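You operate a simulated robot arm through the tools that you are given. There is no shell and no other tool. Be economical: measure what you need, move in short steps, check, and stop when the job is done.

You are at the controls of a simulated two-armed robot. One attempt, no reset.

Task
Jog the row to the white mark and sample lane two.
Fine: after the jog press stop before you pick up a sandwich; lanes count from the blue bar's rail; the sandwich goes into pocket two, clear lid shut; hands clear of the hood.

The check looks at the end state, three seconds after you hand in, the way a careful person would. Anything else that was tipped, shoved, dropped, spilled or broken makes it a failure. Lids that push on must go on centred and level and be pressed home; caps that screw on are set level and turned clockwise until they are tight.

Robot
Two 7-joint arms with two-finger parallel grippers on one trunk, on a base that drives. Base frame: it is fixed to the floor where the robot stands at the start and does not move with it; the origin is under the middle of the robot, x ahead of it, y to its left, z up. Lengths are in mm, angles in degrees, forces in N, time in s.
The left shoulder is at the start at [70, 163, 1145], the right one opposite. Places, roughly: clear lid [800, -1600, 800]; pocket two of the sample tray [900, -1600, 800]; sandwich [-1500, 0, 750]. Payload 3.43 kg a hand.
The tool frame of a hand sits at the grasp point between the pads (the TCP): z along the fingers, y along the line on which they close. The tips reach 34 mm beyond it. The gripper opens to 128 mm. The fingers are 24 mm wide and 12 mm thick; the gripper's body (48 by 130 mm) begins 96 mm behind the TCP.
Orientation is that of the tool frame in the base frame, as [roll, pitch, yaw] about the fixed x, y, z axes, in that order (R = Rz(yaw) Ry(pitch) Rx(roll)). With the fingers straight down and closing along the base's y, the tool's x points along the base's -x, its y along +y and its z along -z.

Tools
- The arms move only by the tool jog_arm. It takes "left_moves", "right_moves" or both (then of equal length, played together; a hand with none holds still); each is a list that holds one entry, the list of rows, each a list of 7 numbers: the shift along the tool's x, y, z in mm, then the turn, a rotation vector about the tool's x, y, z in degrees, then the opening, from 0 (shut) to 1 (fully open). In form: [[[tx, ty, tz, wx, wy, wz, claw], ...]]. A call has 1 to 8 rows; each row shifts and turns the commanded pose from where the row before left it, along the tool's axes as they then stand. Each row takes 0.2 s and may step no farther than 50 mm and 8.6 degrees from the row before; otherwise, or with a gripper value out of range, the whole call is refused. A pose out of reach is approached as far as the arm can. The call stops where the force on the tool passes 40 N (or 10 N more than at its start, if that is more) or the arm is blocked; 0.2 s more then pass. Each finger travels about 153 mm/s and halts on what it meets, pressing with about 30 N; the grip force reading is that of the motor and also rises with nothing between the fingers. The clock runs only during rows and for 0.2 s after the last one: add rows that do not move to give the fingers time. It gives the time, the measured TCP pose, the force on the tool (base axes), the opening and the grip force at its end, in the units of the frame above (readings bear some noise).
- Cameras (640 x 400 px; columns grow to the right, rows downward): "scene" is now at [138.9, 4.6, 1379]; the picture's right is [0.03, -1.00, 0.00], its down [-0.53, -0.01, -0.85] and it looks along [0.85, 0.02, -0.53] (base axes); focal length 294 px, centre (320, 200). "left" rides on the left gripper at [76, 11, -160] in its tool frame; the picture's right is [-0.15, 0.99, 0.00], its down [-0.88, -0.13, -0.46] and it looks along [-0.45, -0.07, 0.89] (tool axes); focal length 234 px, centre (320, 200). "right" rides on the right gripper at [76, -11, -160] in its tool frame; the picture's right is [0.15, 0.99, 0.00], its down [-0.88, 0.13, -0.46] and it looks along [-0.45, 0.07, 0.89] (tool axes); focal length 234 px, centre (320, 200). There is no depth. A picture from a camera that has moved, and an enlarged one, comes with that camera's place and axes in the base frame and with its lens.
- grab_frame(camera): a new picture of that camera. The clock stands still meanwhile.
- raise_lower(by): slides the trunk up (or, below 0, down) by that many mm; the arms and the scene camera ride with it, the base frame stays. It gives what a move gives, with no picture.
- steer(legs): drives the robot by 1 to 6 legs, each [ahead, left, turn to the left] in mm, mm and degrees, along the robot's own axes; the way and the turn of a leg run together, so that a leg with both is an arc; at most 1500 mm and 180 degrees a leg. The arms and the cameras ride along, it lands a little off, and it stops where it bumps. It gives what a move gives.
- pan_tilt(pan, tilt): turns the head with the scene camera to pan (to the left, within 86 degrees either way) and tilt (down, from -29 to 69), counted from straight ahead of the robot. It gives what a move gives.
- close_up(camera, box): a new picture of the part [left, top, right, bottom] of that camera's present view, enlarged. The clock stands still meanwhile.
- sign_off(): hands the job in; it is judged then, once.

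Go step by step. Nothing tells you exact positions but the pictures and the camera data: compare them with the known pose of the tool, close in by small moves and look again before you grip or let go. The budget is 120 turns and 100 pictures, counting those below and the enlarged ones. Unless the task says otherwise, let go and move clear before handing in, and close with one line.

The tools are called after ">>>" by a JSON object that holds its "name" and its "arguments". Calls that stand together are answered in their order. jog_arm: Moves the arms, as the interface text tells. Its arguments: {"type":"object","properties":{"left_moves":{"type":"array"},"right_moves":{"type":"array"}},"required":[]} The other tools are called the same way: raise_lower (by) slides the trunk up or down; steer (legs) drives the base; pan_tilt (pan, tilt) turns the head that bears the scene camera; grab_frame (camera) takes a picture; close_up (camera, box) takes an enlarged picture of a part of a camera's view; sign_off () hands the job in.

At the start:

```text
t: 0.0
left_position: [553.0, 312.9, 1189.5]
left_orientation: [-179.9, 0.1, -180.0]
left_contact_force: [-1.3, -0.9, 0.9]
left_width: 128.1
left_grasp_force: 0.0
right_position: [505.5, -126.0, 1238.6]
right_orientation: [-180.0, -0.1, 179.9]
right_contact_force: [0.1, 0.0, -0.2]
right_width: 127.7
right_grasp_force: 0.1
trunk travel left (down, up): [-625.0, 315.0]
robot x, y, heading: [-2.1, 1.9, -0.1]
head pan, tilt: [1.4, 31.9]
```

scene: 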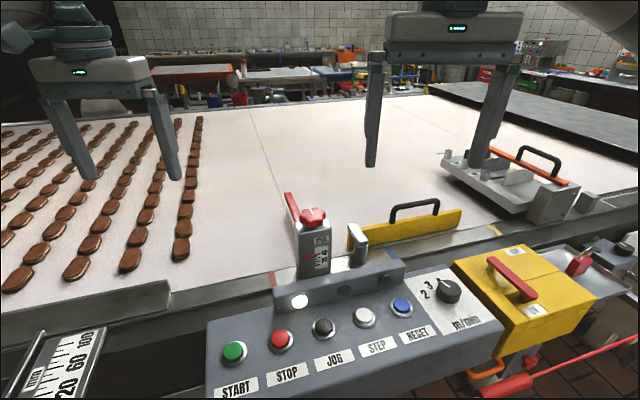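
right: 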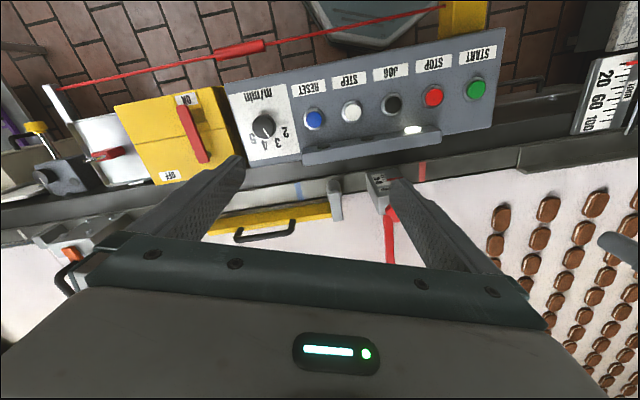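
left: 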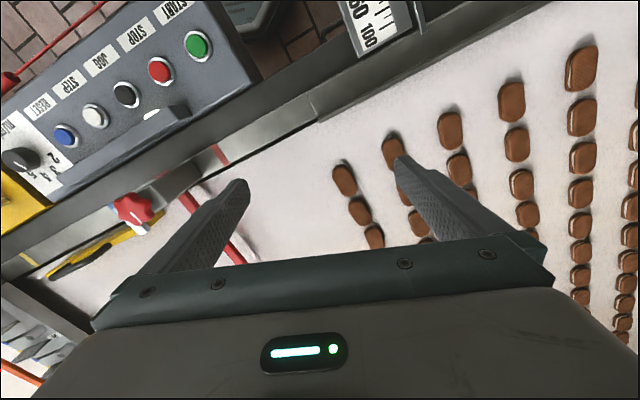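

I see a belt with rows of sandwiches at the left, a button panel in front, and a yellow box and trays at the right. I'll look closer at the panel and the rail for the marks before moving anything.

>>> {"name": "close_up", "arguments": {"camera": "scene", "box": [200, 180, 520, 400]}}

>>> {"name": "close_up", "arguments": {"camera": "scene", "box": [400, 120, 640, 320]}}

>>> {"name": "pan_tilt", "arguments": {"pan": -60, "tilt": 32}}

>>> {"name": "grab_frame", "arguments": {"camera": "scene"}}

>>> {"name": "pan_tilt", "arguments": {"pan": 50, "tilt": 32}}

>>> {"name": "grab_frame", "arguments": {"camera": "scene"}}

```text
1.82 times, centred on (360, 290) of scene
camera zoom: at [138.9, 4.6, 1379.0], right [0.03, -1.0, 0.0], down [-0.53, -0.01, -0.85], along [0.85, 0.02, -0.53], focal length 534 px, centre (247, 36)
```

zoom: 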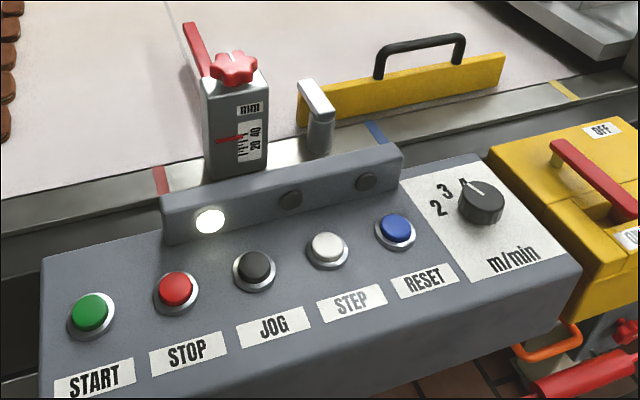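

```text
2.00 times, centred on (520, 220) of scene
camera zoom: at [138.9, 4.6, 1379.0], right [0.03, -1.0, 0.0], down [-0.53, -0.01, -0.85], along [0.85, 0.02, -0.53], focal length 587 px, centre (-80, 160)
```

zoom: 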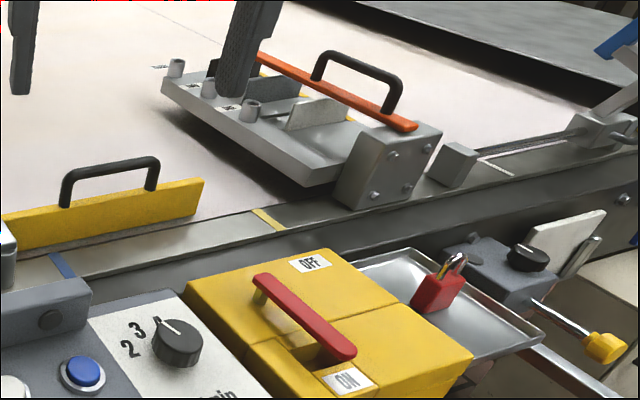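

```text
t: 1.3
left_position: [550.9, 312.8, 1189.7]
left_orientation: [180.0, 0.0, -179.9]
left_contact_force: [-0.5, 0.4, 0.1]
left_width: 127.8
left_grasp_force: 0.1
right_position: [506.3, -125.9, 1238.4]
right_orientation: [179.9, 0.0, -180.0]
right_contact_force: [0.0, -0.1, 0.2]
right_width: 128.2
right_grasp_force: 0.0
trunk travel left (down, up): [-625.0, 315.0]
robot x, y, heading: [-2.3, 1.4, -0.1]
head pan, tilt: [-60.0, 32.0]
```

```text
94 pictures are left
camera scene: at [94.2, -75.2, 1378.9], right [-0.87, -0.5, 0.0], down [-0.27, 0.46, -0.85], along [0.42, -0.73, -0.53], focal length 294 px, centre (320, 200)
```

scene: 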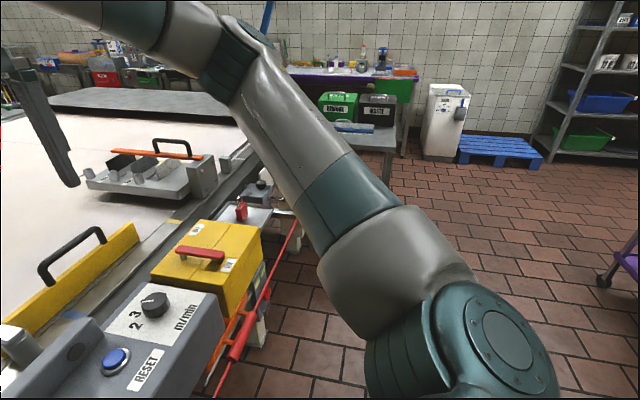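

```text
t: 3.2
left_position: [552.3, 312.1, 1188.6]
left_orientation: [-180.0, -0.1, -180.0]
left_contact_force: [-0.3, -0.9, 0.3]
left_width: 128.2
left_grasp_force: 0.0
right_position: [506.0, -125.3, 1236.9]
right_orientation: [180.0, 0.0, 179.9]
right_contact_force: [0.0, 0.1, 0.2]
right_width: 128.3
right_grasp_force: 0.1
trunk travel left (down, up): [-625.0, 315.0]
robot x, y, heading: [0.4, -1.9, 0.2]
head pan, tilt: [50.0, 32.0]
```

```text
93 pictures are left
camera scene: at [107.0, 70.9, 1378.9], right [0.77, -0.64, 0.0], down [-0.34, -0.41, -0.85], along [0.55, 0.65, -0.53], focal length 294 px, centre (320, 200)
```

scene: 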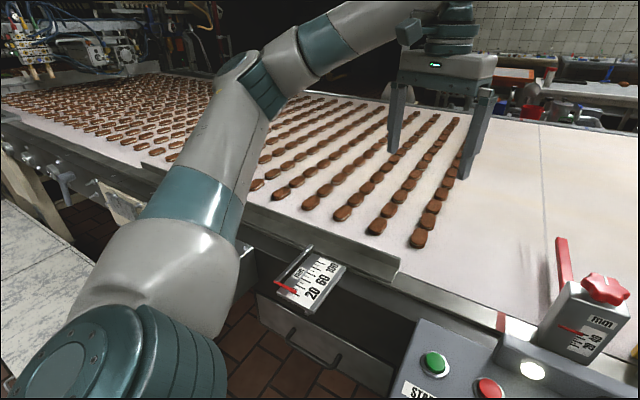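

The belt carries rows of sandwiches towards the right; marks on the near rail are red, blue, yellow and perhaps white farther right. I'll look toward the right end for the blue bar, the white mark and the tray.

>>> {"name": "pan_tilt", "arguments": {"pan": -35, "tilt": 18}}

>>> {"name": "grab_frame", "arguments": {"camera": "scene"}}

>>> {"name": "close_up", "arguments": {"camera": "scene", "box": [160, 160, 400, 310]}}

>>> {"name": "close_up", "arguments": {"camera": "scene", "box": [360, 100, 600, 250]}}

```text
t: 4.8
left_position: [551.8, 312.4, 1189.1]
left_orientation: [-180.0, 0.1, -180.0]
left_contact_force: [-0.1, -0.4, 0.1]
left_width: 128.2
left_grasp_force: 0.0
right_position: [506.8, -126.3, 1237.0]
right_orientation: [-179.9, 0.0, 180.0]
right_contact_force: [-0.8, -0.8, -0.8]
right_width: 128.0
right_grasp_force: 0.1
trunk travel left (down, up): [-625.0, 315.0]
robot x, y, heading: [0.7, 2.1, -0.3]
head pan, tilt: [-35.0, 18.0]
```

```text
92 pictures are left
camera scene: at [125.8, -51.1, 1401.4], right [-0.57, -0.82, 0.0], down [-0.25, 0.18, -0.95], along [0.78, -0.55, -0.31], focal length 294 px, centre (320, 200)
```

scene: 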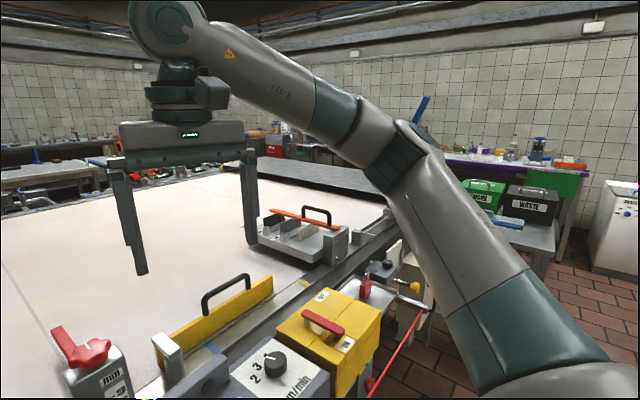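

```text
2.67 times, centred on (280, 235) of scene
camera zoom: at [125.8, -51.1, 1401.4], right [-0.57, -0.82, 0.0], down [-0.25, 0.18, -0.95], along [0.78, -0.55, -0.31], focal length 783 px, centre (427, 107)
```

zoom: 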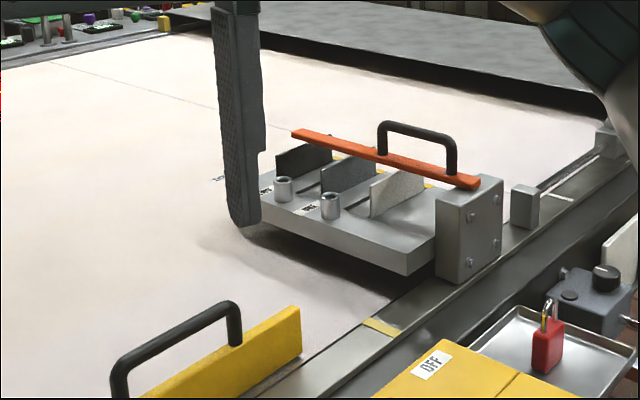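

```text
2.67 times, centred on (480, 175) of scene
camera zoom: at [125.8, -51.1, 1401.4], right [-0.57, -0.82, 0.0], down [-0.25, 0.18, -0.95], along [0.78, -0.55, -0.31], focal length 783 px, centre (-107, 267)
```

zoom: 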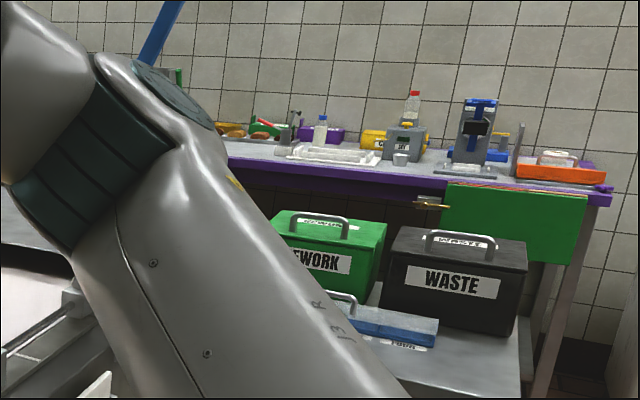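

The tray pushers stand on the near rail; the blue bar seems to stand at the right end, with a purple bench further right. I'll back off and move right for a clearer view.

>>> {"name": "steer", "arguments": {"legs": [[-300, 0, 0]]}}

>>> {"name": "pan_tilt", "arguments": {"pan": 86, "tilt": 15}}

>>> {"name": "grab_frame", "arguments": {"camera": "scene"}}

>>> {"name": "pan_tilt", "arguments": {"pan": -86, "tilt": 15}}

>>> {"name": "grab_frame", "arguments": {"camera": "scene"}}

```text
t: 6.8
left_position: [251.9, 314.3, 1189.2]
left_orientation: [-180.0, -0.1, -179.7]
left_contact_force: [0.2, 0.8, 0.6]
left_width: 128.0
left_grasp_force: 0.1
right_position: [207.4, -124.2, 1238.8]
right_orientation: [180.0, 0.0, -179.7]
right_contact_force: [-0.1, 0.0, 0.0]
right_width: 128.1
right_grasp_force: 0.0
trunk travel left (down, up): [-625.0, 315.0]
robot x, y, heading: [-298.2, 1.3, 0.5]
head pan, tilt: [-35.0, 18.0]
```

```text
t: 8.8
left_position: [250.7, 314.4, 1189.2]
left_orientation: [179.9, 0.0, -179.7]
left_contact_force: [-0.8, 1.1, -0.2]
left_width: 128.0
left_grasp_force: 0.0
right_position: [207.0, -124.4, 1238.4]
right_orientation: [-179.9, 0.0, -179.7]
right_contact_force: [0.2, 0.0, 0.3]
right_width: 128.1
right_grasp_force: 0.0
trunk travel left (down, up): [-625.0, 315.0]
robot x, y, heading: [-299.4, -3.2, 0.4]
head pan, tilt: [85.9, 15.0]
```

```text
89 pictures are left
camera scene: at [-244.3, 95.1, 1406.3], right [1.0, -0.07, 0.0], down [-0.02, -0.26, -0.97], along [0.06, 0.96, -0.26], focal length 294 px, centre (320, 200)
```

scene: 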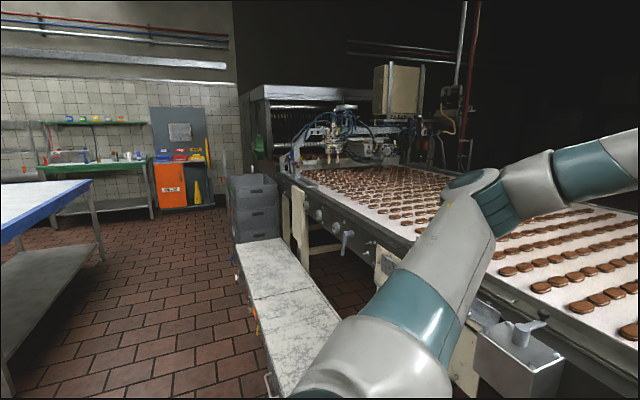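

```text
t: 11.4
left_position: [250.8, 314.1, 1189.4]
left_orientation: [179.9, 0.0, -179.7]
left_contact_force: [-0.1, -0.5, -0.6]
left_width: 128.0
left_grasp_force: 0.0
right_position: [207.1, -123.9, 1238.7]
right_orientation: [-179.9, -0.1, -179.8]
right_contact_force: [-0.2, 0.7, 0.2]
right_width: 128.0
right_grasp_force: 0.0
trunk travel left (down, up): [-625.0, 315.0]
robot x, y, heading: [-298.6, -2.3, 0.4]
head pan, tilt: [-85.9, 15.0]
```

```text
88 pictures are left
camera scene: at [-243.3, -91.3, 1406.3], right [-1.0, -0.08, 0.0], down [-0.02, 0.26, -0.97], along [0.07, -0.96, -0.26], focal length 294 px, centre (320, 200)
```

scene: 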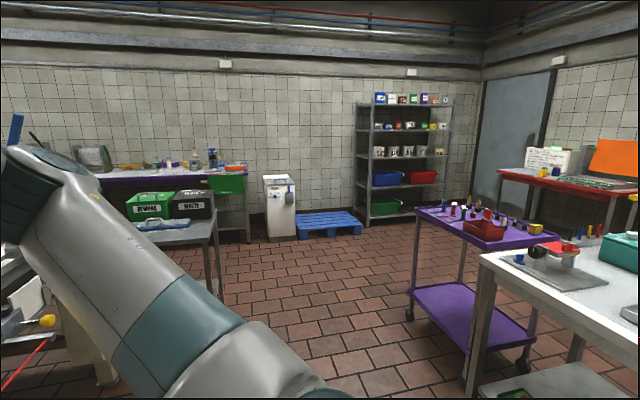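

A table stands behind. I'll turn right to inspect what's behind, and see the blue bar end from this side.

>>> {"name": "steer", "arguments": {"legs": [[0, 0, -90]]}}

>>> {"name": "pan_tilt", "arguments": {"pan": -70, "tilt": 25}}

>>> {"name": "grab_frame", "arguments": {"camera": "scene"}}

>>> {"name": "pan_tilt", "arguments": {"pan": 35, "tilt": 25}}

>>> {"name": "grab_frame", "arguments": {"camera": "scene"}}

```text
t: 15.7
left_position: [15.2, -550.5, 1189.2]
left_orientation: [180.0, 0.0, 90.3]
left_contact_force: [-0.5, 0.0, -0.5]
left_width: 128.3
left_grasp_force: 0.1
right_position: [-422.4, -507.8, 1238.1]
right_orientation: [-179.9, -0.1, 90.4]
right_contact_force: [0.0, 0.5, -0.7]
right_width: 127.9
right_grasp_force: 0.0
trunk travel left (down, up): [-625.0, 315.0]
robot x, y, heading: [-300.3, -2.1, -89.8]
head pan, tilt: [-85.9, 15.0]
```

```text
t: 16.4
left_position: [16.8, -550.4, 1189.9]
left_orientation: [-180.0, 0.0, 90.3]
left_contact_force: [0.4, -0.2, -0.2]
left_width: 127.9
left_grasp_force: 0.1
right_position: [-421.5, -507.0, 1238.8]
right_orientation: [-179.9, 0.0, 90.2]
right_contact_force: [-1.0, -0.4, -0.1]
right_width: 128.1
right_grasp_force: 0.1
trunk travel left (down, up): [-625.0, 315.0]
robot x, y, heading: [-297.7, 1.8, -89.6]
head pan, tilt: [-70.0, 25.0]
```

```text
87 pictures are left
camera scene: at [-386.9, -80.8, 1390.1], right [-0.35, 0.94, 0.0], down [0.4, 0.15, -0.91], along [-0.85, -0.31, -0.42], focal length 294 px, centre (320, 200)
```

scene: 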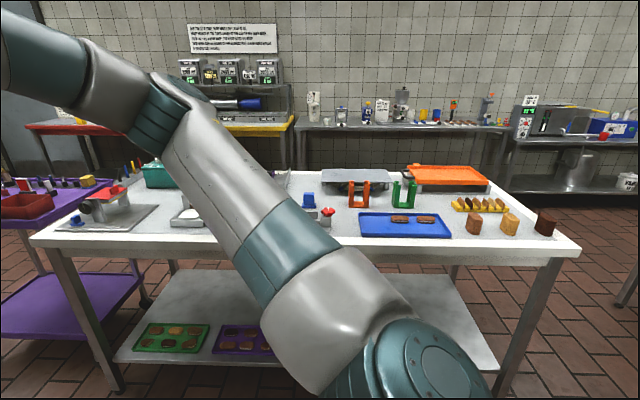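

```text
t: 18.3
left_position: [15.7, -551.7, 1189.2]
left_orientation: [-179.9, 0.0, 90.2]
left_contact_force: [0.3, -0.7, -0.6]
left_width: 127.9
left_grasp_force: 0.0
right_position: [-422.7, -507.3, 1238.0]
right_orientation: [179.9, 0.0, 90.3]
right_contact_force: [0.4, -0.8, 0.9]
right_width: 127.8
right_grasp_force: 0.0
trunk travel left (down, up): [-625.0, 315.0]
robot x, y, heading: [-297.9, -0.5, -89.9]
head pan, tilt: [35.0, 25.0]
```

```text
86 pictures are left
camera scene: at [-247.3, -124.1, 1390.0], right [-0.82, -0.58, 0.0], down [-0.24, 0.35, -0.91], along [0.52, -0.74, -0.42], focal length 294 px, centre (320, 200)
```

scene: 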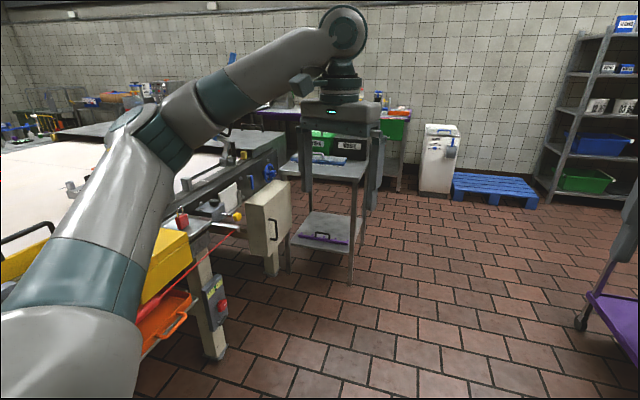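

Behind is a table with many other items; ahead-left is a lower table near the belt's end with a blue item, which probably is the sample tray. I'll drive closer and look.

>>> {"name": "steer", "arguments": {"legs": [[700, 0, 0]]}}

>>> {"name": "pan_tilt", "arguments": {"pan": 70, "tilt": 25}}

>>> {"name": "grab_frame", "arguments": {"camera": "scene"}}

>>> {"name": "pan_tilt", "arguments": {"pan": 30, "tilt": 25}}

>>> {"name": "grab_frame", "arguments": {"camera": "scene"}}

```text
t: 22.0
left_position: [10.5, -1231.5, 1190.1]
left_orientation: [-180.0, 0.0, 89.8]
left_contact_force: [-0.6, 0.1, 0.1]
left_width: 128.1
left_grasp_force: 0.0
right_position: [-428.9, -1183.4, 1237.8]
right_orientation: [179.9, 0.0, 89.6]
right_contact_force: [-0.7, -0.3, -0.2]
right_width: 127.9
right_grasp_force: 0.0
trunk travel left (down, up): [-625.0, 315.0]
robot x, y, heading: [-296.4, -676.3, -90.3]
head pan, tilt: [35.0, 25.0]
```

```text
t: 23.0
left_position: [10.1, -1231.6, 1188.8]
left_orientation: [-179.9, 0.0, 89.7]
left_contact_force: [0.2, 0.3, 0.4]
left_width: 127.8
left_grasp_force: 0.0
right_position: [-428.1, -1183.1, 1238.3]
right_orientation: [-179.9, 0.0, 89.7]
right_contact_force: [0.3, 0.4, 0.2]
right_width: 128.1
right_grasp_force: 0.0
trunk travel left (down, up): [-625.0, 315.0]
robot x, y, heading: [-300.2, -676.3, -90.3]
head pan, tilt: [70.0, 25.0]
```

```text
85 pictures are left
camera scene: at [-214.5, -757.6, 1390.1], right [-0.35, -0.94, 0.0], down [-0.4, 0.15, -0.91], along [0.85, -0.31, -0.42], focal length 294 px, centre (320, 200)
```

scene: 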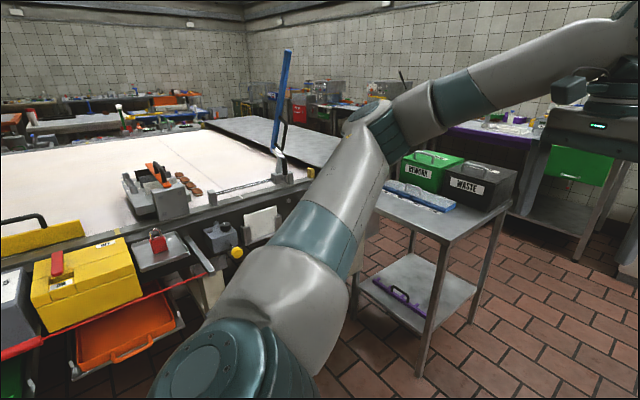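

```text
t: 24.1
left_position: [9.7, -1231.0, 1188.9]
left_orientation: [180.0, 0.1, 89.8]
left_contact_force: [-0.9, -0.5, -0.9]
left_width: 128.1
left_grasp_force: 0.0
right_position: [-427.3, -1182.6, 1237.9]
right_orientation: [-180.0, 0.0, 89.7]
right_contact_force: [0.2, 0.7, -0.6]
right_width: 128.0
right_grasp_force: 0.0
trunk travel left (down, up): [-625.0, 315.0]
robot x, y, heading: [-296.9, -674.3, -90.5]
head pan, tilt: [30.0, 25.0]
```

```text
84 pictures are left
camera scene: at [-255.1, -805.6, 1390.0], right [-0.87, -0.5, 0.0], down [-0.21, 0.37, -0.91], along [0.45, -0.79, -0.42], focal length 294 px, centre (320, 200)
```

scene: 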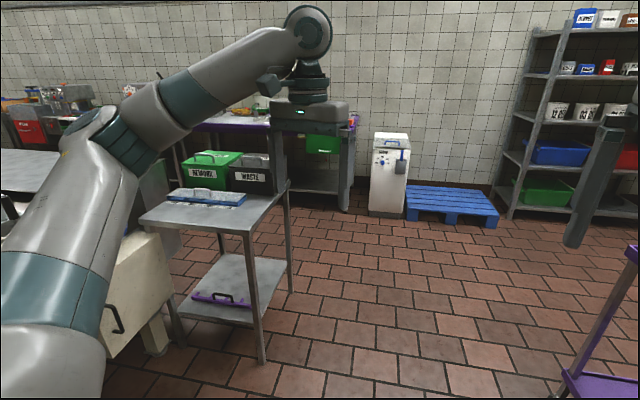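

A blue slanted bar stands on the near rail at the belt's end, and there are some sandwiches just past the orange gadget. I'll turn back toward the belt to view this properly.

>>> {"name": "steer", "arguments": {"legs": [[0, 0, 90]]}}

>>> {"name": "pan_tilt", "arguments": {"pan": 0, "tilt": 25}}

>>> {"name": "grab_frame", "arguments": {"camera": "scene"}}

>>> {"name": "close_up", "arguments": {"camera": "scene", "box": [200, 150, 440, 300]}}

>>> {"name": "pan_tilt", "arguments": {"pan": -45, "tilt": 25}}

>>> {"name": "grab_frame", "arguments": {"camera": "scene"}}

```text
t: 28.2
left_position: [269.2, -397.0, 1189.7]
left_orientation: [180.0, -0.1, 176.8]
left_contact_force: [0.3, 0.5, 0.5]
left_width: 127.9
left_grasp_force: 0.1
right_position: [198.3, -831.8, 1237.9]
right_orientation: [-180.0, 0.1, 176.8]
right_contact_force: [-0.3, -0.3, -0.3]
right_width: 127.8
right_grasp_force: 0.1
trunk travel left (down, up): [-625.0, 315.0]
robot x, y, heading: [-302.3, -676.6, -3.7]
head pan, tilt: [30.0, 25.0]
```

```text
t: 29.1
left_position: [269.6, -395.3, 1189.2]
left_orientation: [-180.0, 0.1, 176.8]
left_contact_force: [-0.6, 1.3, -0.7]
left_width: 128.1
left_grasp_force: 0.1
right_position: [198.7, -833.6, 1238.8]
right_orientation: [-180.0, 0.0, 176.7]
right_contact_force: [0.3, -0.1, 0.0]
right_width: 127.9
right_grasp_force: 0.0
trunk travel left (down, up): [-625.0, 315.0]
robot x, y, heading: [-300.2, -674.2, -3.4]
head pan, tilt: [0.0, 25.0]
```

```text
83 pictures are left
camera scene: at [-158.4, -683.3, 1390.0], right [-0.06, -1.0, 0.0], down [-0.42, 0.02, -0.91], along [0.9, -0.05, -0.42], focal length 294 px, centre (320, 200)
```

scene: 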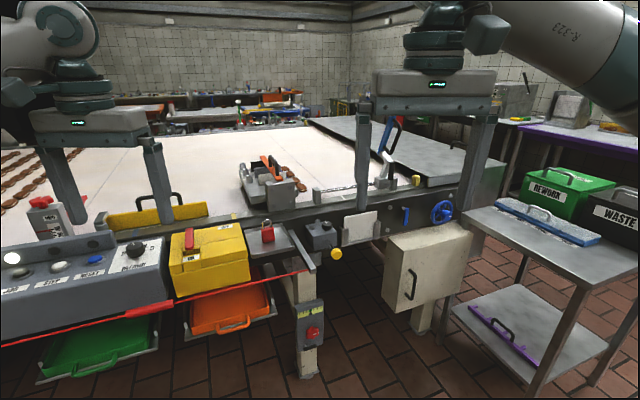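

```text
2.67 times, centred on (320, 225) of scene
camera zoom: at [-158.4, -683.3, 1390.0], right [-0.06, -1.0, 0.0], down [-0.42, 0.02, -0.91], along [0.9, -0.05, -0.42], focal length 783 px, centre (320, 133)
```

zoom: 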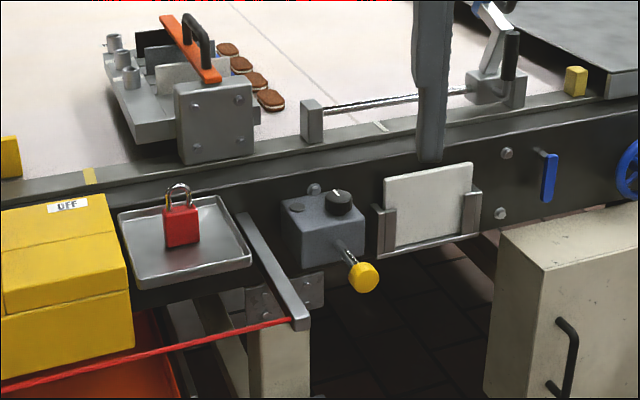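

```text
t: 30.3
left_position: [268.7, -397.0, 1190.6]
left_orientation: [180.0, 0.0, 176.7]
left_contact_force: [0.1, 0.5, 0.4]
left_width: 128.4
left_grasp_force: 0.0
right_position: [198.8, -832.1, 1238.4]
right_orientation: [180.0, 0.1, 176.7]
right_contact_force: [-0.2, 0.2, -0.4]
right_width: 127.8
right_grasp_force: 0.1
trunk travel left (down, up): [-625.0, 315.0]
robot x, y, heading: [-299.4, -681.1, -3.2]
head pan, tilt: [-45.0, 25.0]
```

```text
81 pictures are left
camera scene: at [-188.9, -746.8, 1390.1], right [-0.75, -0.67, 0.0], down [-0.28, 0.32, -0.91], along [0.6, -0.68, -0.42], focal length 294 px, centre (320, 200)
```

scene: 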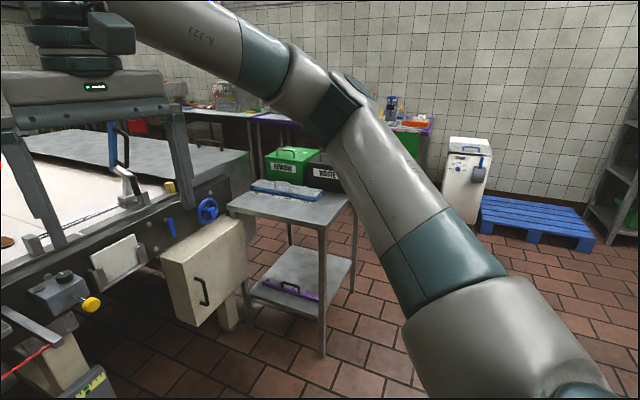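

The blue tray on the table at about (870,-1670) matches the given sample-tray place, and four or so sandwiches lie just past the orange gadget with a white mark on the rail beyond. I'll zoom in on both.

>>> {"name": "close_up", "arguments": {"camera": "scene", "box": [230, 140, 350, 215]}}

>>> {"name": "pan_tilt", "arguments": {"pan": 5, "tilt": 35}}

>>> {"name": "close_up", "arguments": {"camera": "scene", "box": [240, 90, 480, 240]}}

```text
5.33 times, centred on (290, 178) of scene
camera zoom: at [-188.9, -746.8, 1390.1], right [-0.75, -0.67, 0.0], down [-0.28, 0.32, -0.91], along [0.6, -0.68, -0.42], focal length 1566 px, centre (480, 320)
```

zoom: 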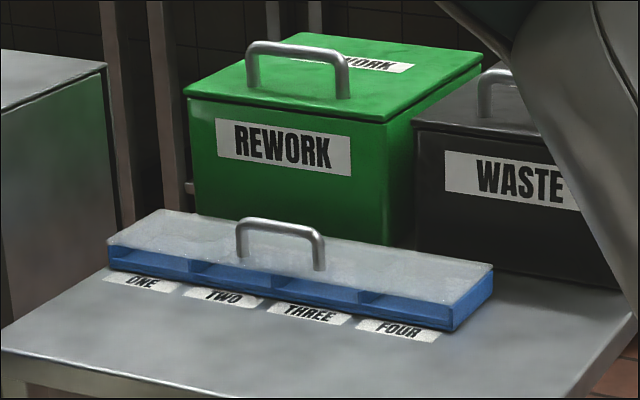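

```text
t: 31.4
left_position: [269.3, -397.0, 1189.1]
left_orientation: [179.9, -0.1, 176.8]
left_contact_force: [0.5, 0.7, 0.6]
left_width: 128.1
left_grasp_force: 0.0
right_position: [198.4, -832.5, 1237.4]
right_orientation: [-180.0, 0.0, 176.7]
right_contact_force: [0.5, -1.3, -0.2]
right_width: 127.7
right_grasp_force: 0.0
trunk travel left (down, up): [-625.0, 315.0]
robot x, y, heading: [-300.4, -675.5, -3.3]
head pan, tilt: [5.0, 35.0]
```

```text
2.67 times, centred on (360, 165) of scene
camera zoom: at [-162.3, -675.5, 1374.3], right [0.03, -1.0, 0.0], down [-0.57, -0.02, -0.82], along [0.82, 0.02, -0.57], focal length 783 px, centre (213, 293)
```

zoom: 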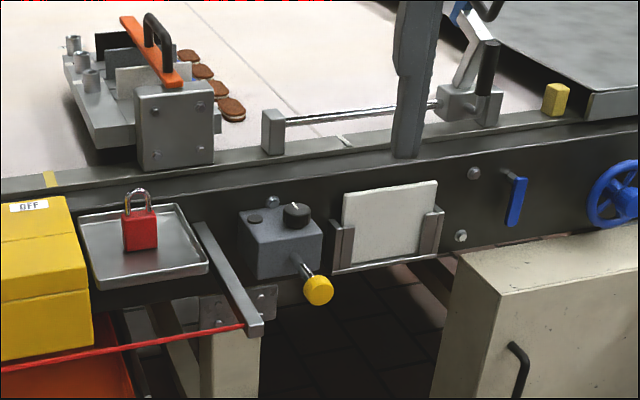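

The tray has pockets ONE to FOUR with a clear handled lid; the white rail mark is near (990,-855) and the sandwich row near y -670, so roughly 180 mm of jog. I'll drive back to the panel so the left hand can reach JOG while the camera sees the mark.

>>> {"name": "steer", "arguments": {"legs": [[0, 470, 3.3], [290, 0, 0]]}}

>>> {"name": "pan_tilt", "arguments": {"pan": 0, "tilt": 40}}

>>> {"name": "grab_frame", "arguments": {"camera": "scene"}}

>>> {"name": "grab_frame", "arguments": {"camera": "left"}}

```text
t: 35.8
left_position: [551.6, 94.7, 1190.5]
left_orientation: [-180.0, 0.0, 179.9]
left_contact_force: [0.9, 0.6, 0.0]
left_width: 127.9
left_grasp_force: 0.1
right_position: [505.0, -344.1, 1238.6]
right_orientation: [180.0, 0.1, 179.9]
right_contact_force: [0.4, -0.7, -0.9]
right_width: 128.1
right_grasp_force: 0.0
trunk travel left (down, up): [-625.0, 315.0]
robot x, y, heading: [0.4, -218.9, -0.0]
head pan, tilt: [5.0, 35.0]
```

```text
t: 36.5
left_position: [552.7, 93.7, 1189.1]
left_orientation: [-179.9, -0.1, 179.9]
left_contact_force: [-0.6, 0.2, -0.1]
left_width: 128.0
left_grasp_force: 0.0
right_position: [505.5, -345.1, 1237.3]
right_orientation: [180.0, -0.1, 180.0]
right_contact_force: [0.1, -0.1, 0.0]
right_width: 128.0
right_grasp_force: 0.1
trunk travel left (down, up): [-625.0, 315.0]
robot x, y, heading: [-2.2, -218.6, -0.1]
head pan, tilt: [0.0, 40.0]
```

```text
78 pictures are left
camera scene: at [134.3, -215.3, 1366.7], right [0.0, -1.0, 0.0], down [-0.64, 0.0, -0.77], along [0.77, 0.0, -0.64], focal length 294 px, centre (320, 200)
```

scene: 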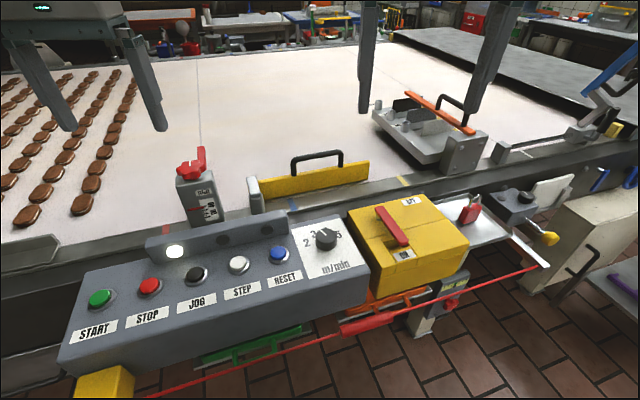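

```text
77 pictures are left
camera left: at [477.8, 104.4, 1347.6], right [0.15, 0.99, 0.0], down [0.88, -0.13, 0.46], along [0.45, -0.07, -0.89], focal length 234 px, centre (320, 200)
```

left: 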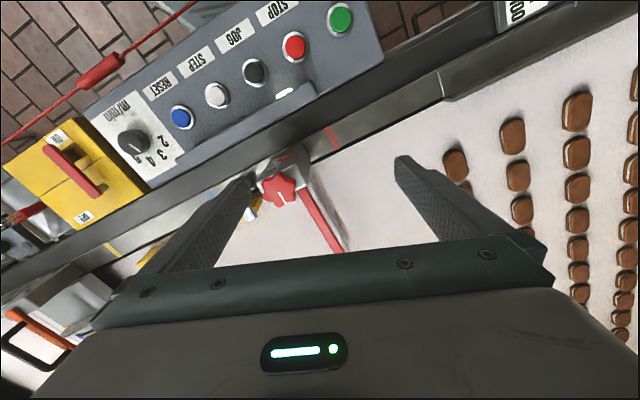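

JOG triangulates to about (452,6,935) and STOP to (426,74,935). I'll bring the closed left hand above JOG and check.

>>> {"name": "jog_arm", "arguments": {"left_moves": [[[20, -17.6, 36, 0, 0, 0, 0], [20, -17.6, 36, 0, 0, 0, 0], [20, -17.6, 36, 0, 0, 0, 0], [20, -17.6, 36, 0, 0, 0, 0], [20, -17.6, 36, 0, 0, 0, 0], [0, 0, 0, 0, 0, 0, 0]]]}}

>>> {"name": "grab_frame", "arguments": {"camera": "left"}}

>>> {"name": "close_up", "arguments": {"camera": "scene", "box": [60, 180, 380, 380]}}

>>> {"name": "pan_tilt", "arguments": {"pan": -40, "tilt": 28}}

>>> {"name": "grab_frame", "arguments": {"camera": "scene"}}

```text
t: 37.9
left_position: [453.1, 7.1, 1009.9]
left_orientation: [180.0, 0.0, 180.0]
left_contact_force: [0.6, 0.2, 0.4]
left_width: 0.2
left_grasp_force: 29.9
right_position: [504.2, -344.1, 1238.5]
right_orientation: [179.9, 0.0, 179.9]
right_contact_force: [-0.2, 0.4, -0.1]
right_width: 127.9
right_grasp_force: 0.1
trunk travel left (down, up): [-625.0, 315.0]
robot x, y, heading: [3.1, -214.2, 0.0]
head pan, tilt: [0.0, 40.0]
```

```text
76 pictures are left
camera left: at [377.2, 18.3, 1168.2], right [0.15, 0.99, 0.0], down [0.88, -0.13, 0.46], along [0.45, -0.07, -0.89], focal length 234 px, centre (320, 200)
```

left: 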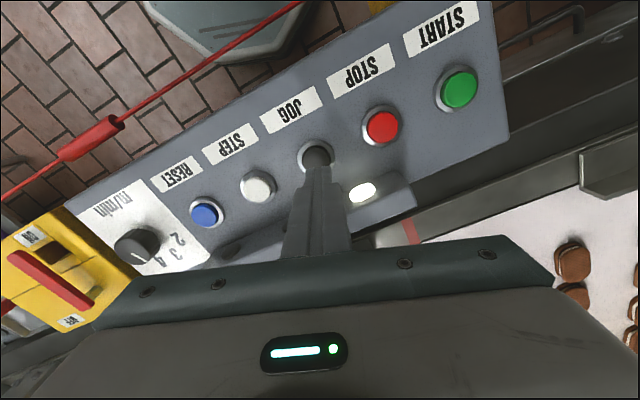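

```text
2.00 times, centred on (220, 280) of scene
camera zoom: at [133.4, -215.2, 1366.8], right [0.0, -1.0, 0.0], down [-0.64, 0.0, -0.77], along [0.77, 0.0, -0.64], focal length 587 px, centre (520, 40)
```

zoom: 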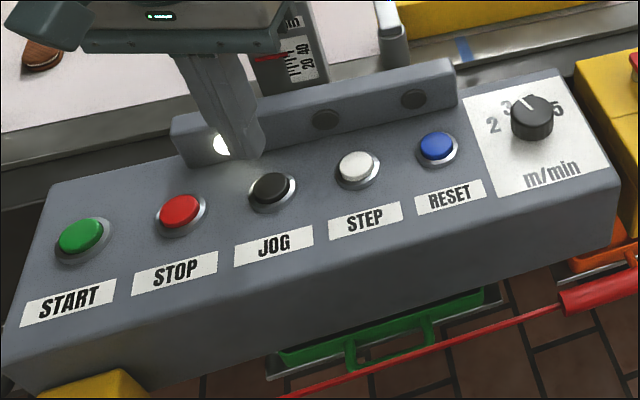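

```text
t: 38.9
left_position: [450.8, 8.0, 1010.0]
left_orientation: [179.9, 0.1, 179.9]
left_contact_force: [-0.2, -0.7, 0.3]
left_width: 0.0
left_grasp_force: 30.2
right_position: [504.9, -344.4, 1238.0]
right_orientation: [-180.0, 0.0, 179.9]
right_contact_force: [0.3, 0.0, -0.1]
right_width: 127.9
right_grasp_force: 0.1
trunk travel left (down, up): [-625.0, 315.0]
robot x, y, heading: [-1.6, -218.9, 0.0]
head pan, tilt: [-40.0, 28.0]
```

```text
74 pictures are left
camera scene: at [118.3, -273.9, 1385.2], right [-0.64, -0.77, 0.0], down [-0.36, 0.3, -0.88], along [0.68, -0.57, -0.47], focal length 294 px, centre (320, 200)
```

scene: 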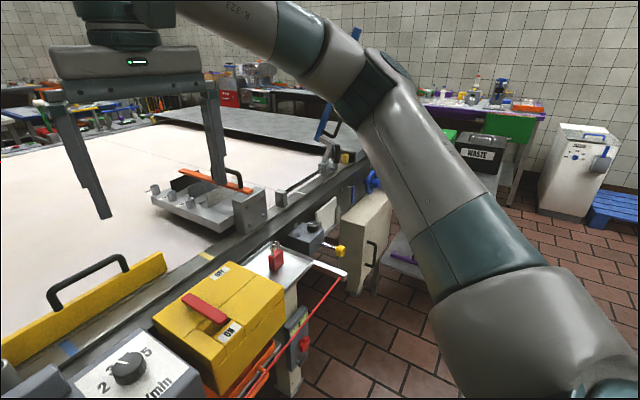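

The gadget hides the row from here. I'll lift the left hand, shift the robot right, swing the right hand out of the view, and check.

>>> {"name": "jog_arm", "arguments": {"left_moves": [[[0, 0, -45, 0, 0, 0, 0], [0, 0, -45, 0, 0, 0, 0], [0, 0, -45, 0, 0, 0, 0], [0, 0, 0, 0, 0, 0, 0], [0, 0, 0, 0, 0, 0, 0], [0, 0, 0, 0, 0, 0, 0], [0, 0, 0, 0, 0, 0, 0], [0, 0, 0, 0, 0, 0, 0]]], "right_moves": [[[9.4, -44, 0, 0, 0, 0, 0], [9.4, -44, 0, 0, 0, 0, 0], [9.4, -44, 0, 0, 0, 0, 0], [9.4, -44, 0, 0, 0, 0, 0], [9.4, -44, 0, 0, 0, 0, 0], [9.4, -44, 0, 0, 0, 0, 0], [9.4, -44, 0, 0, 0, 0, 0], [9.4, -44, 0, 0, 0, 0, 0]]]}}

>>> {"name": "steer", "arguments": {"legs": [[0, -180, 0]]}}

>>> {"name": "pan_tilt", "arguments": {"pan": -15, "tilt": 28}}

>>> {"name": "grab_frame", "arguments": {"camera": "scene"}}

```text
t: 40.7
left_position: [451.2, 8.4, 1143.5]
left_orientation: [-180.0, 0.1, 179.8]
left_contact_force: [-0.5, -0.3, 1.0]
left_width: 0.1
left_grasp_force: 30.2
right_position: [429.6, -696.1, 1239.5]
right_orientation: [179.9, 0.0, 179.9]
right_contact_force: [0.6, -0.8, 0.3]
right_width: 0.0
right_grasp_force: 30.2
trunk travel left (down, up): [-625.0, 315.0]
robot x, y, heading: [0.5, -219.8, -0.3]
head pan, tilt: [-40.0, 28.0]
```

```text
t: 42.2
left_position: [451.3, -171.4, 1141.4]
left_orientation: [-179.9, 0.0, 179.9]
left_contact_force: [0.1, -0.1, 0.1]
left_width: 0.0
left_grasp_force: 29.8
right_position: [429.2, -875.7, 1239.8]
right_orientation: [-180.0, 0.1, 179.9]
right_contact_force: [-0.2, -0.2, 0.9]
right_width: 0.0
right_grasp_force: 30.3
trunk travel left (down, up): [-625.0, 315.0]
robot x, y, heading: [-1.5, -399.2, -0.1]
head pan, tilt: [-40.0, 28.0]
```

```text
t: 43.1
left_position: [451.7, -170.8, 1143.2]
left_orientation: [-179.9, 0.0, 179.9]
left_contact_force: [-0.5, 0.6, -0.2]
left_width: 0.0
left_grasp_force: 29.9
right_position: [429.3, -875.4, 1240.0]
right_orientation: [180.0, 0.0, 180.0]
right_contact_force: [0.0, -0.2, -0.8]
right_width: 0.0
right_grasp_force: 30.1
trunk travel left (down, up): [-625.0, 315.0]
robot x, y, heading: [-0.3, -400.5, -0.3]
head pan, tilt: [-15.0, 28.0]
```

```text
73 pictures are left
camera scene: at [136.1, -418.8, 1385.3], right [-0.26, -0.97, 0.0], down [-0.45, 0.12, -0.88], along [0.85, -0.23, -0.47], focal length 294 px, centre (320, 200)
```

scene: 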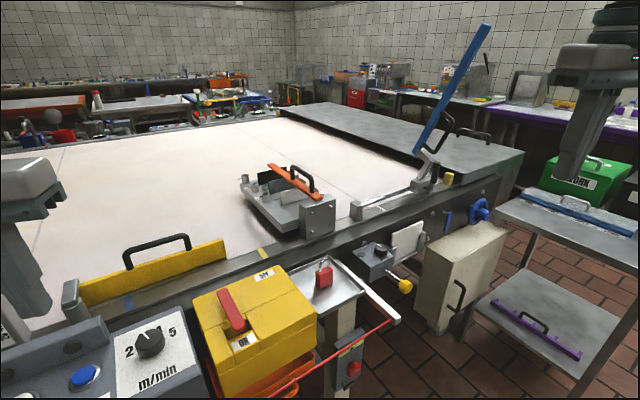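

Good view now: the blue bar is on the near rail. Let me zoom in on the rail's white mark.

>>> {"name": "close_up", "arguments": {"camera": "scene", "box": [230, 130, 470, 280]}}

>>> {"name": "jog_arm", "arguments": {"left_moves": [[[0, 44, 16, 0, 0, 0, 0], [0, 44, 16, 0, 0, 0, 0], [0, 44, 16, 0, 0, 0, 0], [0, 44, 16, 0, 0, 0, 0], [0, 0, 45, 0, 0, 0, 0], [0, 0, 30, 0, 0, 0, 0], [0, 0, 0, 0, 0, 0, 0]]]}}

>>> {"name": "grab_frame", "arguments": {"camera": "left"}}

```text
2.67 times, centred on (350, 205) of scene
camera zoom: at [136.1, -418.8, 1385.3], right [-0.26, -0.97, 0.0], down [-0.45, 0.12, -0.88], along [0.85, -0.23, -0.47], focal length 783 px, centre (240, 187)
```

zoom: 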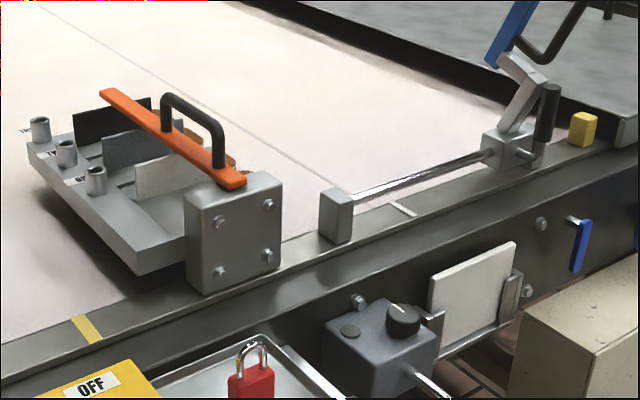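

```text
t: 44.7
left_position: [452.0, 7.1, 1002.3]
left_orientation: [-180.0, 0.0, 179.9]
left_contact_force: [0.1, 0.6, -0.6]
left_width: 0.2
left_grasp_force: 29.8
right_position: [430.4, -876.1, 1240.3]
right_orientation: [-180.0, 0.1, 179.8]
right_contact_force: [-0.1, 0.8, -0.2]
right_width: 0.0
right_grasp_force: 29.9
trunk travel left (down, up): [-625.0, 315.0]
robot x, y, heading: [-1.8, -394.0, -0.0]
head pan, tilt: [-15.0, 28.0]
```

```text
71 pictures are left
camera left: at [377.0, 17.5, 1161.1], right [0.15, 0.99, 0.0], down [0.88, -0.13, 0.46], along [0.45, -0.07, -0.89], focal length 234 px, centre (320, 200)
```

left: 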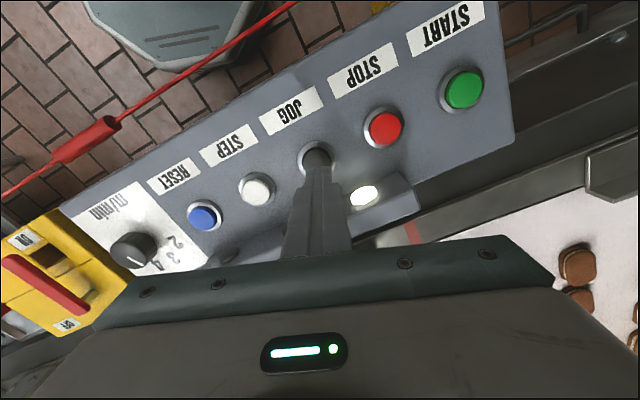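

The white mark is on the near rail just past the square block. JOG is at about (446,3); I'll correct by a few mm and come down in small steps.

>>> {"name": "jog_arm", "arguments": {"left_moves": [[[5, -4, 15, 0, 0, 0, 0], [0, 0, 10, 0, 0, 0, 0], [0, 0, 0, 0, 0, 0, 0]]]}}

>>> {"name": "jog_arm", "arguments": {"left_moves": [[[0, 0, 4, 0, 0, 0, 0]]]}}

>>> {"name": "jog_arm", "arguments": {"left_moves": [[[0, 0, 4, 0, 0, 0, 0]]]}}

>>> {"name": "close_up", "arguments": {"camera": "scene", "box": [230, 130, 470, 280]}}

```text
t: 45.5
left_position: [447.2, 1.4, 978.0]
left_orientation: [180.0, 0.0, 179.9]
left_contact_force: [0.2, -0.5, 0.1]
left_width: 0.0
left_grasp_force: 30.0
right_position: [428.7, -875.5, 1241.0]
right_orientation: [179.9, 0.0, 179.9]
right_contact_force: [0.3, -0.6, 0.7]
right_width: 0.2
right_grasp_force: 30.1
trunk travel left (down, up): [-625.0, 315.0]
robot x, y, heading: [-1.9, -400.6, 0.1]
head pan, tilt: [-15.0, 28.0]
```

```text
t: 45.9
left_position: [445.6, 0.4, 974.9]
left_orientation: [179.9, 0.0, 179.9]
left_contact_force: [1.1, 0.7, 0.2]
left_width: 0.0
left_grasp_force: 30.3
right_position: [428.8, -876.0, 1240.1]
right_orientation: [-180.0, 0.0, 179.9]
right_contact_force: [0.0, 0.1, -1.1]
right_width: 0.1
right_grasp_force: 29.9
trunk travel left (down, up): [-625.0, 315.0]
robot x, y, heading: [-2.8, -395.2, -0.0]
head pan, tilt: [-15.0, 28.0]
```

```text
t: 46.3
left_position: [446.4, -0.4, 970.4]
left_orientation: [-179.9, 0.0, 179.9]
left_contact_force: [0.9, 0.4, 0.7]
left_width: 0.0
left_grasp_force: 29.5
right_position: [430.8, -874.9, 1239.7]
right_orientation: [-179.9, -0.1, 179.9]
right_contact_force: [0.0, 0.1, -0.3]
right_width: 0.0
right_grasp_force: 30.2
trunk travel left (down, up): [-625.0, 315.0]
robot x, y, heading: [-1.9, -399.4, 0.0]
head pan, tilt: [-15.0, 28.0]
```

```text
2.67 times, centred on (350, 205) of scene
camera zoom: at [136.2, -419.1, 1385.3], right [-0.26, -0.97, 0.0], down [-0.45, 0.12, -0.88], along [0.85, -0.23, -0.47], focal length 783 px, centre (240, 187)
```

zoom: 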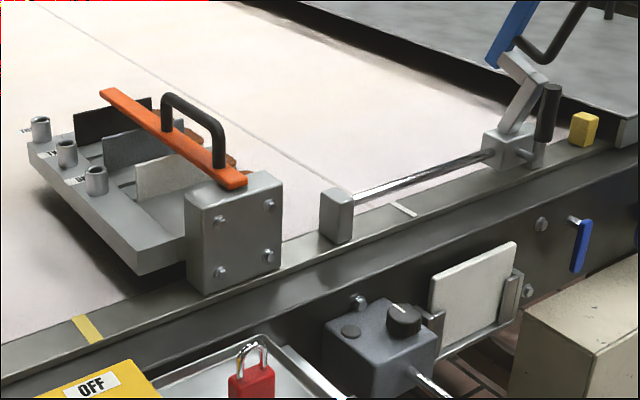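

No contact yet at tip height 936; continue down in small steps.

>>> {"name": "jog_arm", "arguments": {"left_moves": [[[0, 0, 3, 0, 0, 0, 0]]]}}

>>> {"name": "jog_arm", "arguments": {"left_moves": [[[0, 0, 3, 0, 0, 0, 0]]]}}

>>> {"name": "close_up", "arguments": {"camera": "scene", "box": [230, 130, 470, 280]}}

```text
t: 46.7
left_position: [446.0, 1.4, 968.5]
left_orientation: [180.0, -0.1, 179.8]
left_contact_force: [0.3, 0.7, 0.3]
left_width: 0.0
left_grasp_force: 29.9
right_position: [430.0, -875.4, 1239.4]
right_orientation: [180.0, 0.0, 179.9]
right_contact_force: [0.0, 0.4, -0.6]
right_width: 0.1
right_grasp_force: 29.9
trunk travel left (down, up): [-625.0, 315.0]
robot x, y, heading: [-2.0, -397.3, -0.2]
head pan, tilt: [-15.0, 28.0]
```

```text
t: 47.1
left_position: [448.0, 1.4, 966.0]
left_orientation: [179.9, 0.1, 179.8]
left_contact_force: [-0.7, 0.1, 1.5]
left_width: 0.0
left_grasp_force: 29.9
right_position: [429.3, -875.6, 1239.9]
right_orientation: [180.0, 0.0, 179.9]
right_contact_force: [0.2, 0.7, -0.6]
right_width: 0.0
right_grasp_force: 30.2
trunk travel left (down, up): [-625.0, 315.0]
robot x, y, heading: [-2.8, -395.6, 0.0]
head pan, tilt: [-15.0, 28.0]
```

```text
2.67 times, centred on (350, 205) of scene
camera zoom: at [136.1, -419.2, 1385.3], right [-0.26, -0.97, 0.0], down [-0.45, 0.12, -0.88], along [0.85, -0.23, -0.47], focal length 783 px, centre (240, 187)
```

zoom: 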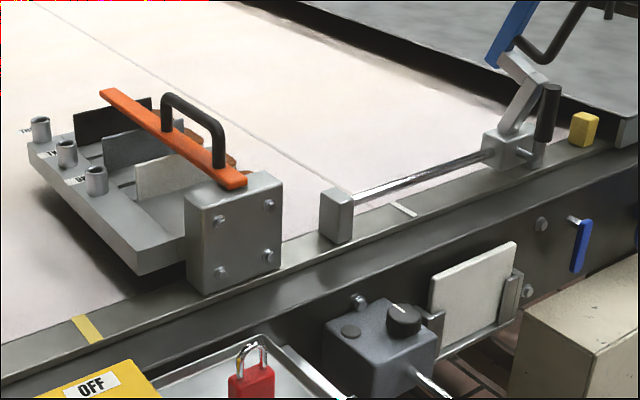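

Still no clear force. I go on down.

>>> {"name": "jog_arm", "arguments": {"left_moves": [[[0, 0, 3, 0, 0, 0, 0]]]}}

>>> {"name": "jog_arm", "arguments": {"left_moves": [[[0, 0, 2, 0, 0, 0, 0]]]}}

>>> {"name": "close_up", "arguments": {"camera": "scene", "box": [230, 130, 470, 280]}}

>>> {"name": "grab_frame", "arguments": {"camera": "left"}}

```text
t: 47.5
left_position: [445.9, 0.3, 962.2]
left_orientation: [180.0, -0.1, 180.0]
left_contact_force: [0.7, 0.3, 0.7]
left_width: 0.0
left_grasp_force: 29.9
right_position: [429.6, -874.8, 1238.9]
right_orientation: [-180.0, -0.1, 179.9]
right_contact_force: [0.7, -0.2, -0.3]
right_width: 0.3
right_grasp_force: 29.9
trunk travel left (down, up): [-625.0, 315.0]
robot x, y, heading: [-1.1, -394.9, -0.3]
head pan, tilt: [-15.0, 28.0]
```

```text
t: 47.9
left_position: [446.5, 0.3, 961.4]
left_orientation: [-180.0, 0.0, 179.9]
left_contact_force: [-1.2, -1.0, 2.3]
left_width: 0.0
left_grasp_force: 29.6
right_position: [429.3, -876.4, 1239.7]
right_orientation: [180.0, 0.1, 179.9]
right_contact_force: [0.5, 0.6, -0.1]
right_width: 0.0
right_grasp_force: 29.8
trunk travel left (down, up): [-625.0, 315.0]
robot x, y, heading: [2.2, -397.4, -0.2]
head pan, tilt: [-15.0, 28.0]
```

```text
2.67 times, centred on (350, 205) of scene
camera zoom: at [135.8, -419.7, 1385.3], right [-0.26, -0.97, 0.0], down [-0.45, 0.12, -0.88], along [0.85, -0.23, -0.47], focal length 783 px, centre (240, 187)
```

zoom: 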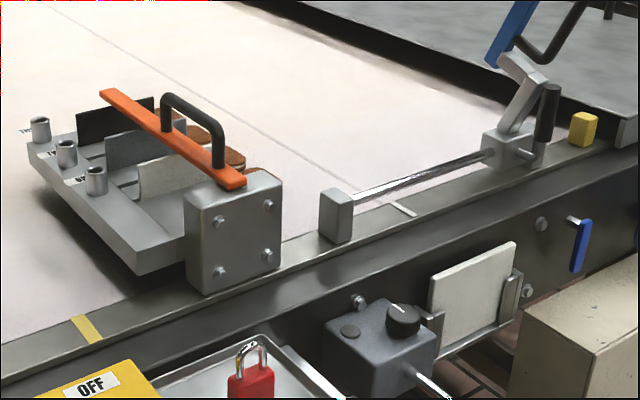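

```text
67 pictures are left
camera left: at [372.0, 10.9, 1120.0], right [0.15, 0.99, 0.0], down [0.88, -0.13, 0.46], along [0.45, -0.07, -0.89], focal length 234 px, centre (320, 200)
```

left: 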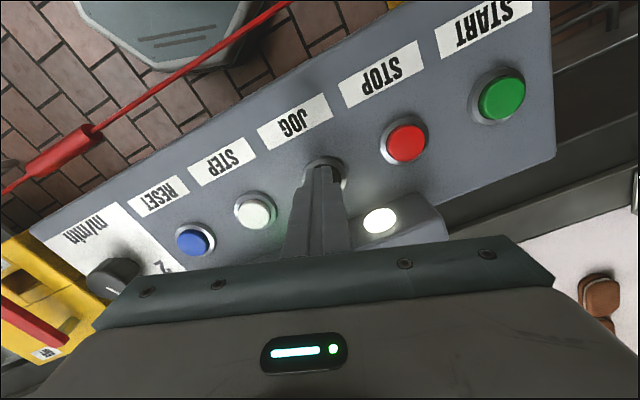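

The belt moved a little: the button is pressed with light force. I hold for one second to measure the speed.

>>> {"name": "jog_arm", "arguments": {"left_moves": [[[0, 0, 0, 0, 0, 0, 0], [0, 0, 0, 0, 0, 0, 0], [0, 0, 0, 0, 0, 0, 0], [0, 0, 0, 0, 0, 0, 0]]]}}

>>> {"name": "close_up", "arguments": {"camera": "scene", "box": [230, 130, 470, 280]}}

```text
t: 48.9
left_position: [446.2, 0.7, 961.3]
left_orientation: [180.0, 0.0, 179.9]
left_contact_force: [-0.3, -1.7, 2.1]
left_width: 0.0
left_grasp_force: 30.1
right_position: [427.4, -876.6, 1239.9]
right_orientation: [-180.0, 0.0, -180.0]
right_contact_force: [0.2, -0.1, -0.2]
right_width: 0.2
right_grasp_force: 29.9
trunk travel left (down, up): [-625.0, 315.0]
robot x, y, heading: [1.3, -392.1, 0.0]
head pan, tilt: [-15.0, 28.0]
```

```text
2.67 times, centred on (350, 205) of scene
camera zoom: at [135.9, -419.6, 1385.3], right [-0.26, -0.97, 0.0], down [-0.45, 0.12, -0.88], along [0.85, -0.23, -0.47], focal length 783 px, centre (240, 187)
```

zoom: 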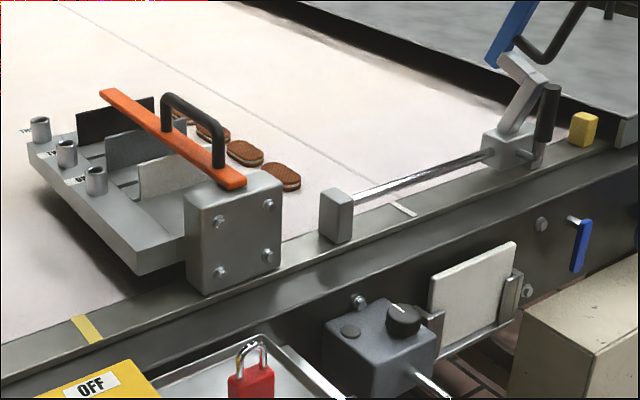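

The belt and panel run skewed about 20°; along the belt the row is roughly 90 mm short of the white mark. I hold another short spell to measure the speed.

>>> {"name": "jog_arm", "arguments": {"left_moves": [[[0, 0, 0, 0, 0, 0, 0], [0, 0, 0, 0, 0, 0, 0]]]}}

>>> {"name": "close_up", "arguments": {"camera": "scene", "box": [270, 130, 430, 230]}}

```text
t: 49.5
left_position: [447.6, 1.4, 961.6]
left_orientation: [-180.0, 0.0, 179.9]
left_contact_force: [0.0, -2.3, 1.7]
left_width: 0.0
left_grasp_force: 30.2
right_position: [429.2, -875.1, 1239.6]
right_orientation: [180.0, 0.1, 179.9]
right_contact_force: [-0.3, 0.2, 0.9]
right_width: 0.2
right_grasp_force: 29.9
trunk travel left (down, up): [-625.0, 315.0]
robot x, y, heading: [0.2, -396.6, -0.1]
head pan, tilt: [-15.0, 28.0]
```

```text
4.00 times, centred on (350, 180) of scene
camera zoom: at [135.9, -419.6, 1385.3], right [-0.26, -0.97, 0.0], down [-0.45, 0.12, -0.88], along [0.85, -0.23, -0.47], focal length 1175 px, centre (200, 280)
```

zoom: 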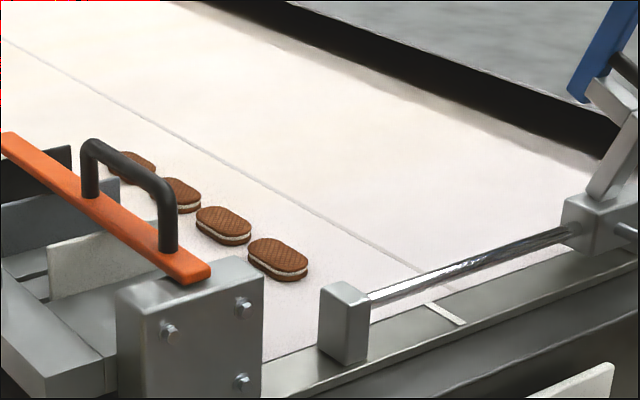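

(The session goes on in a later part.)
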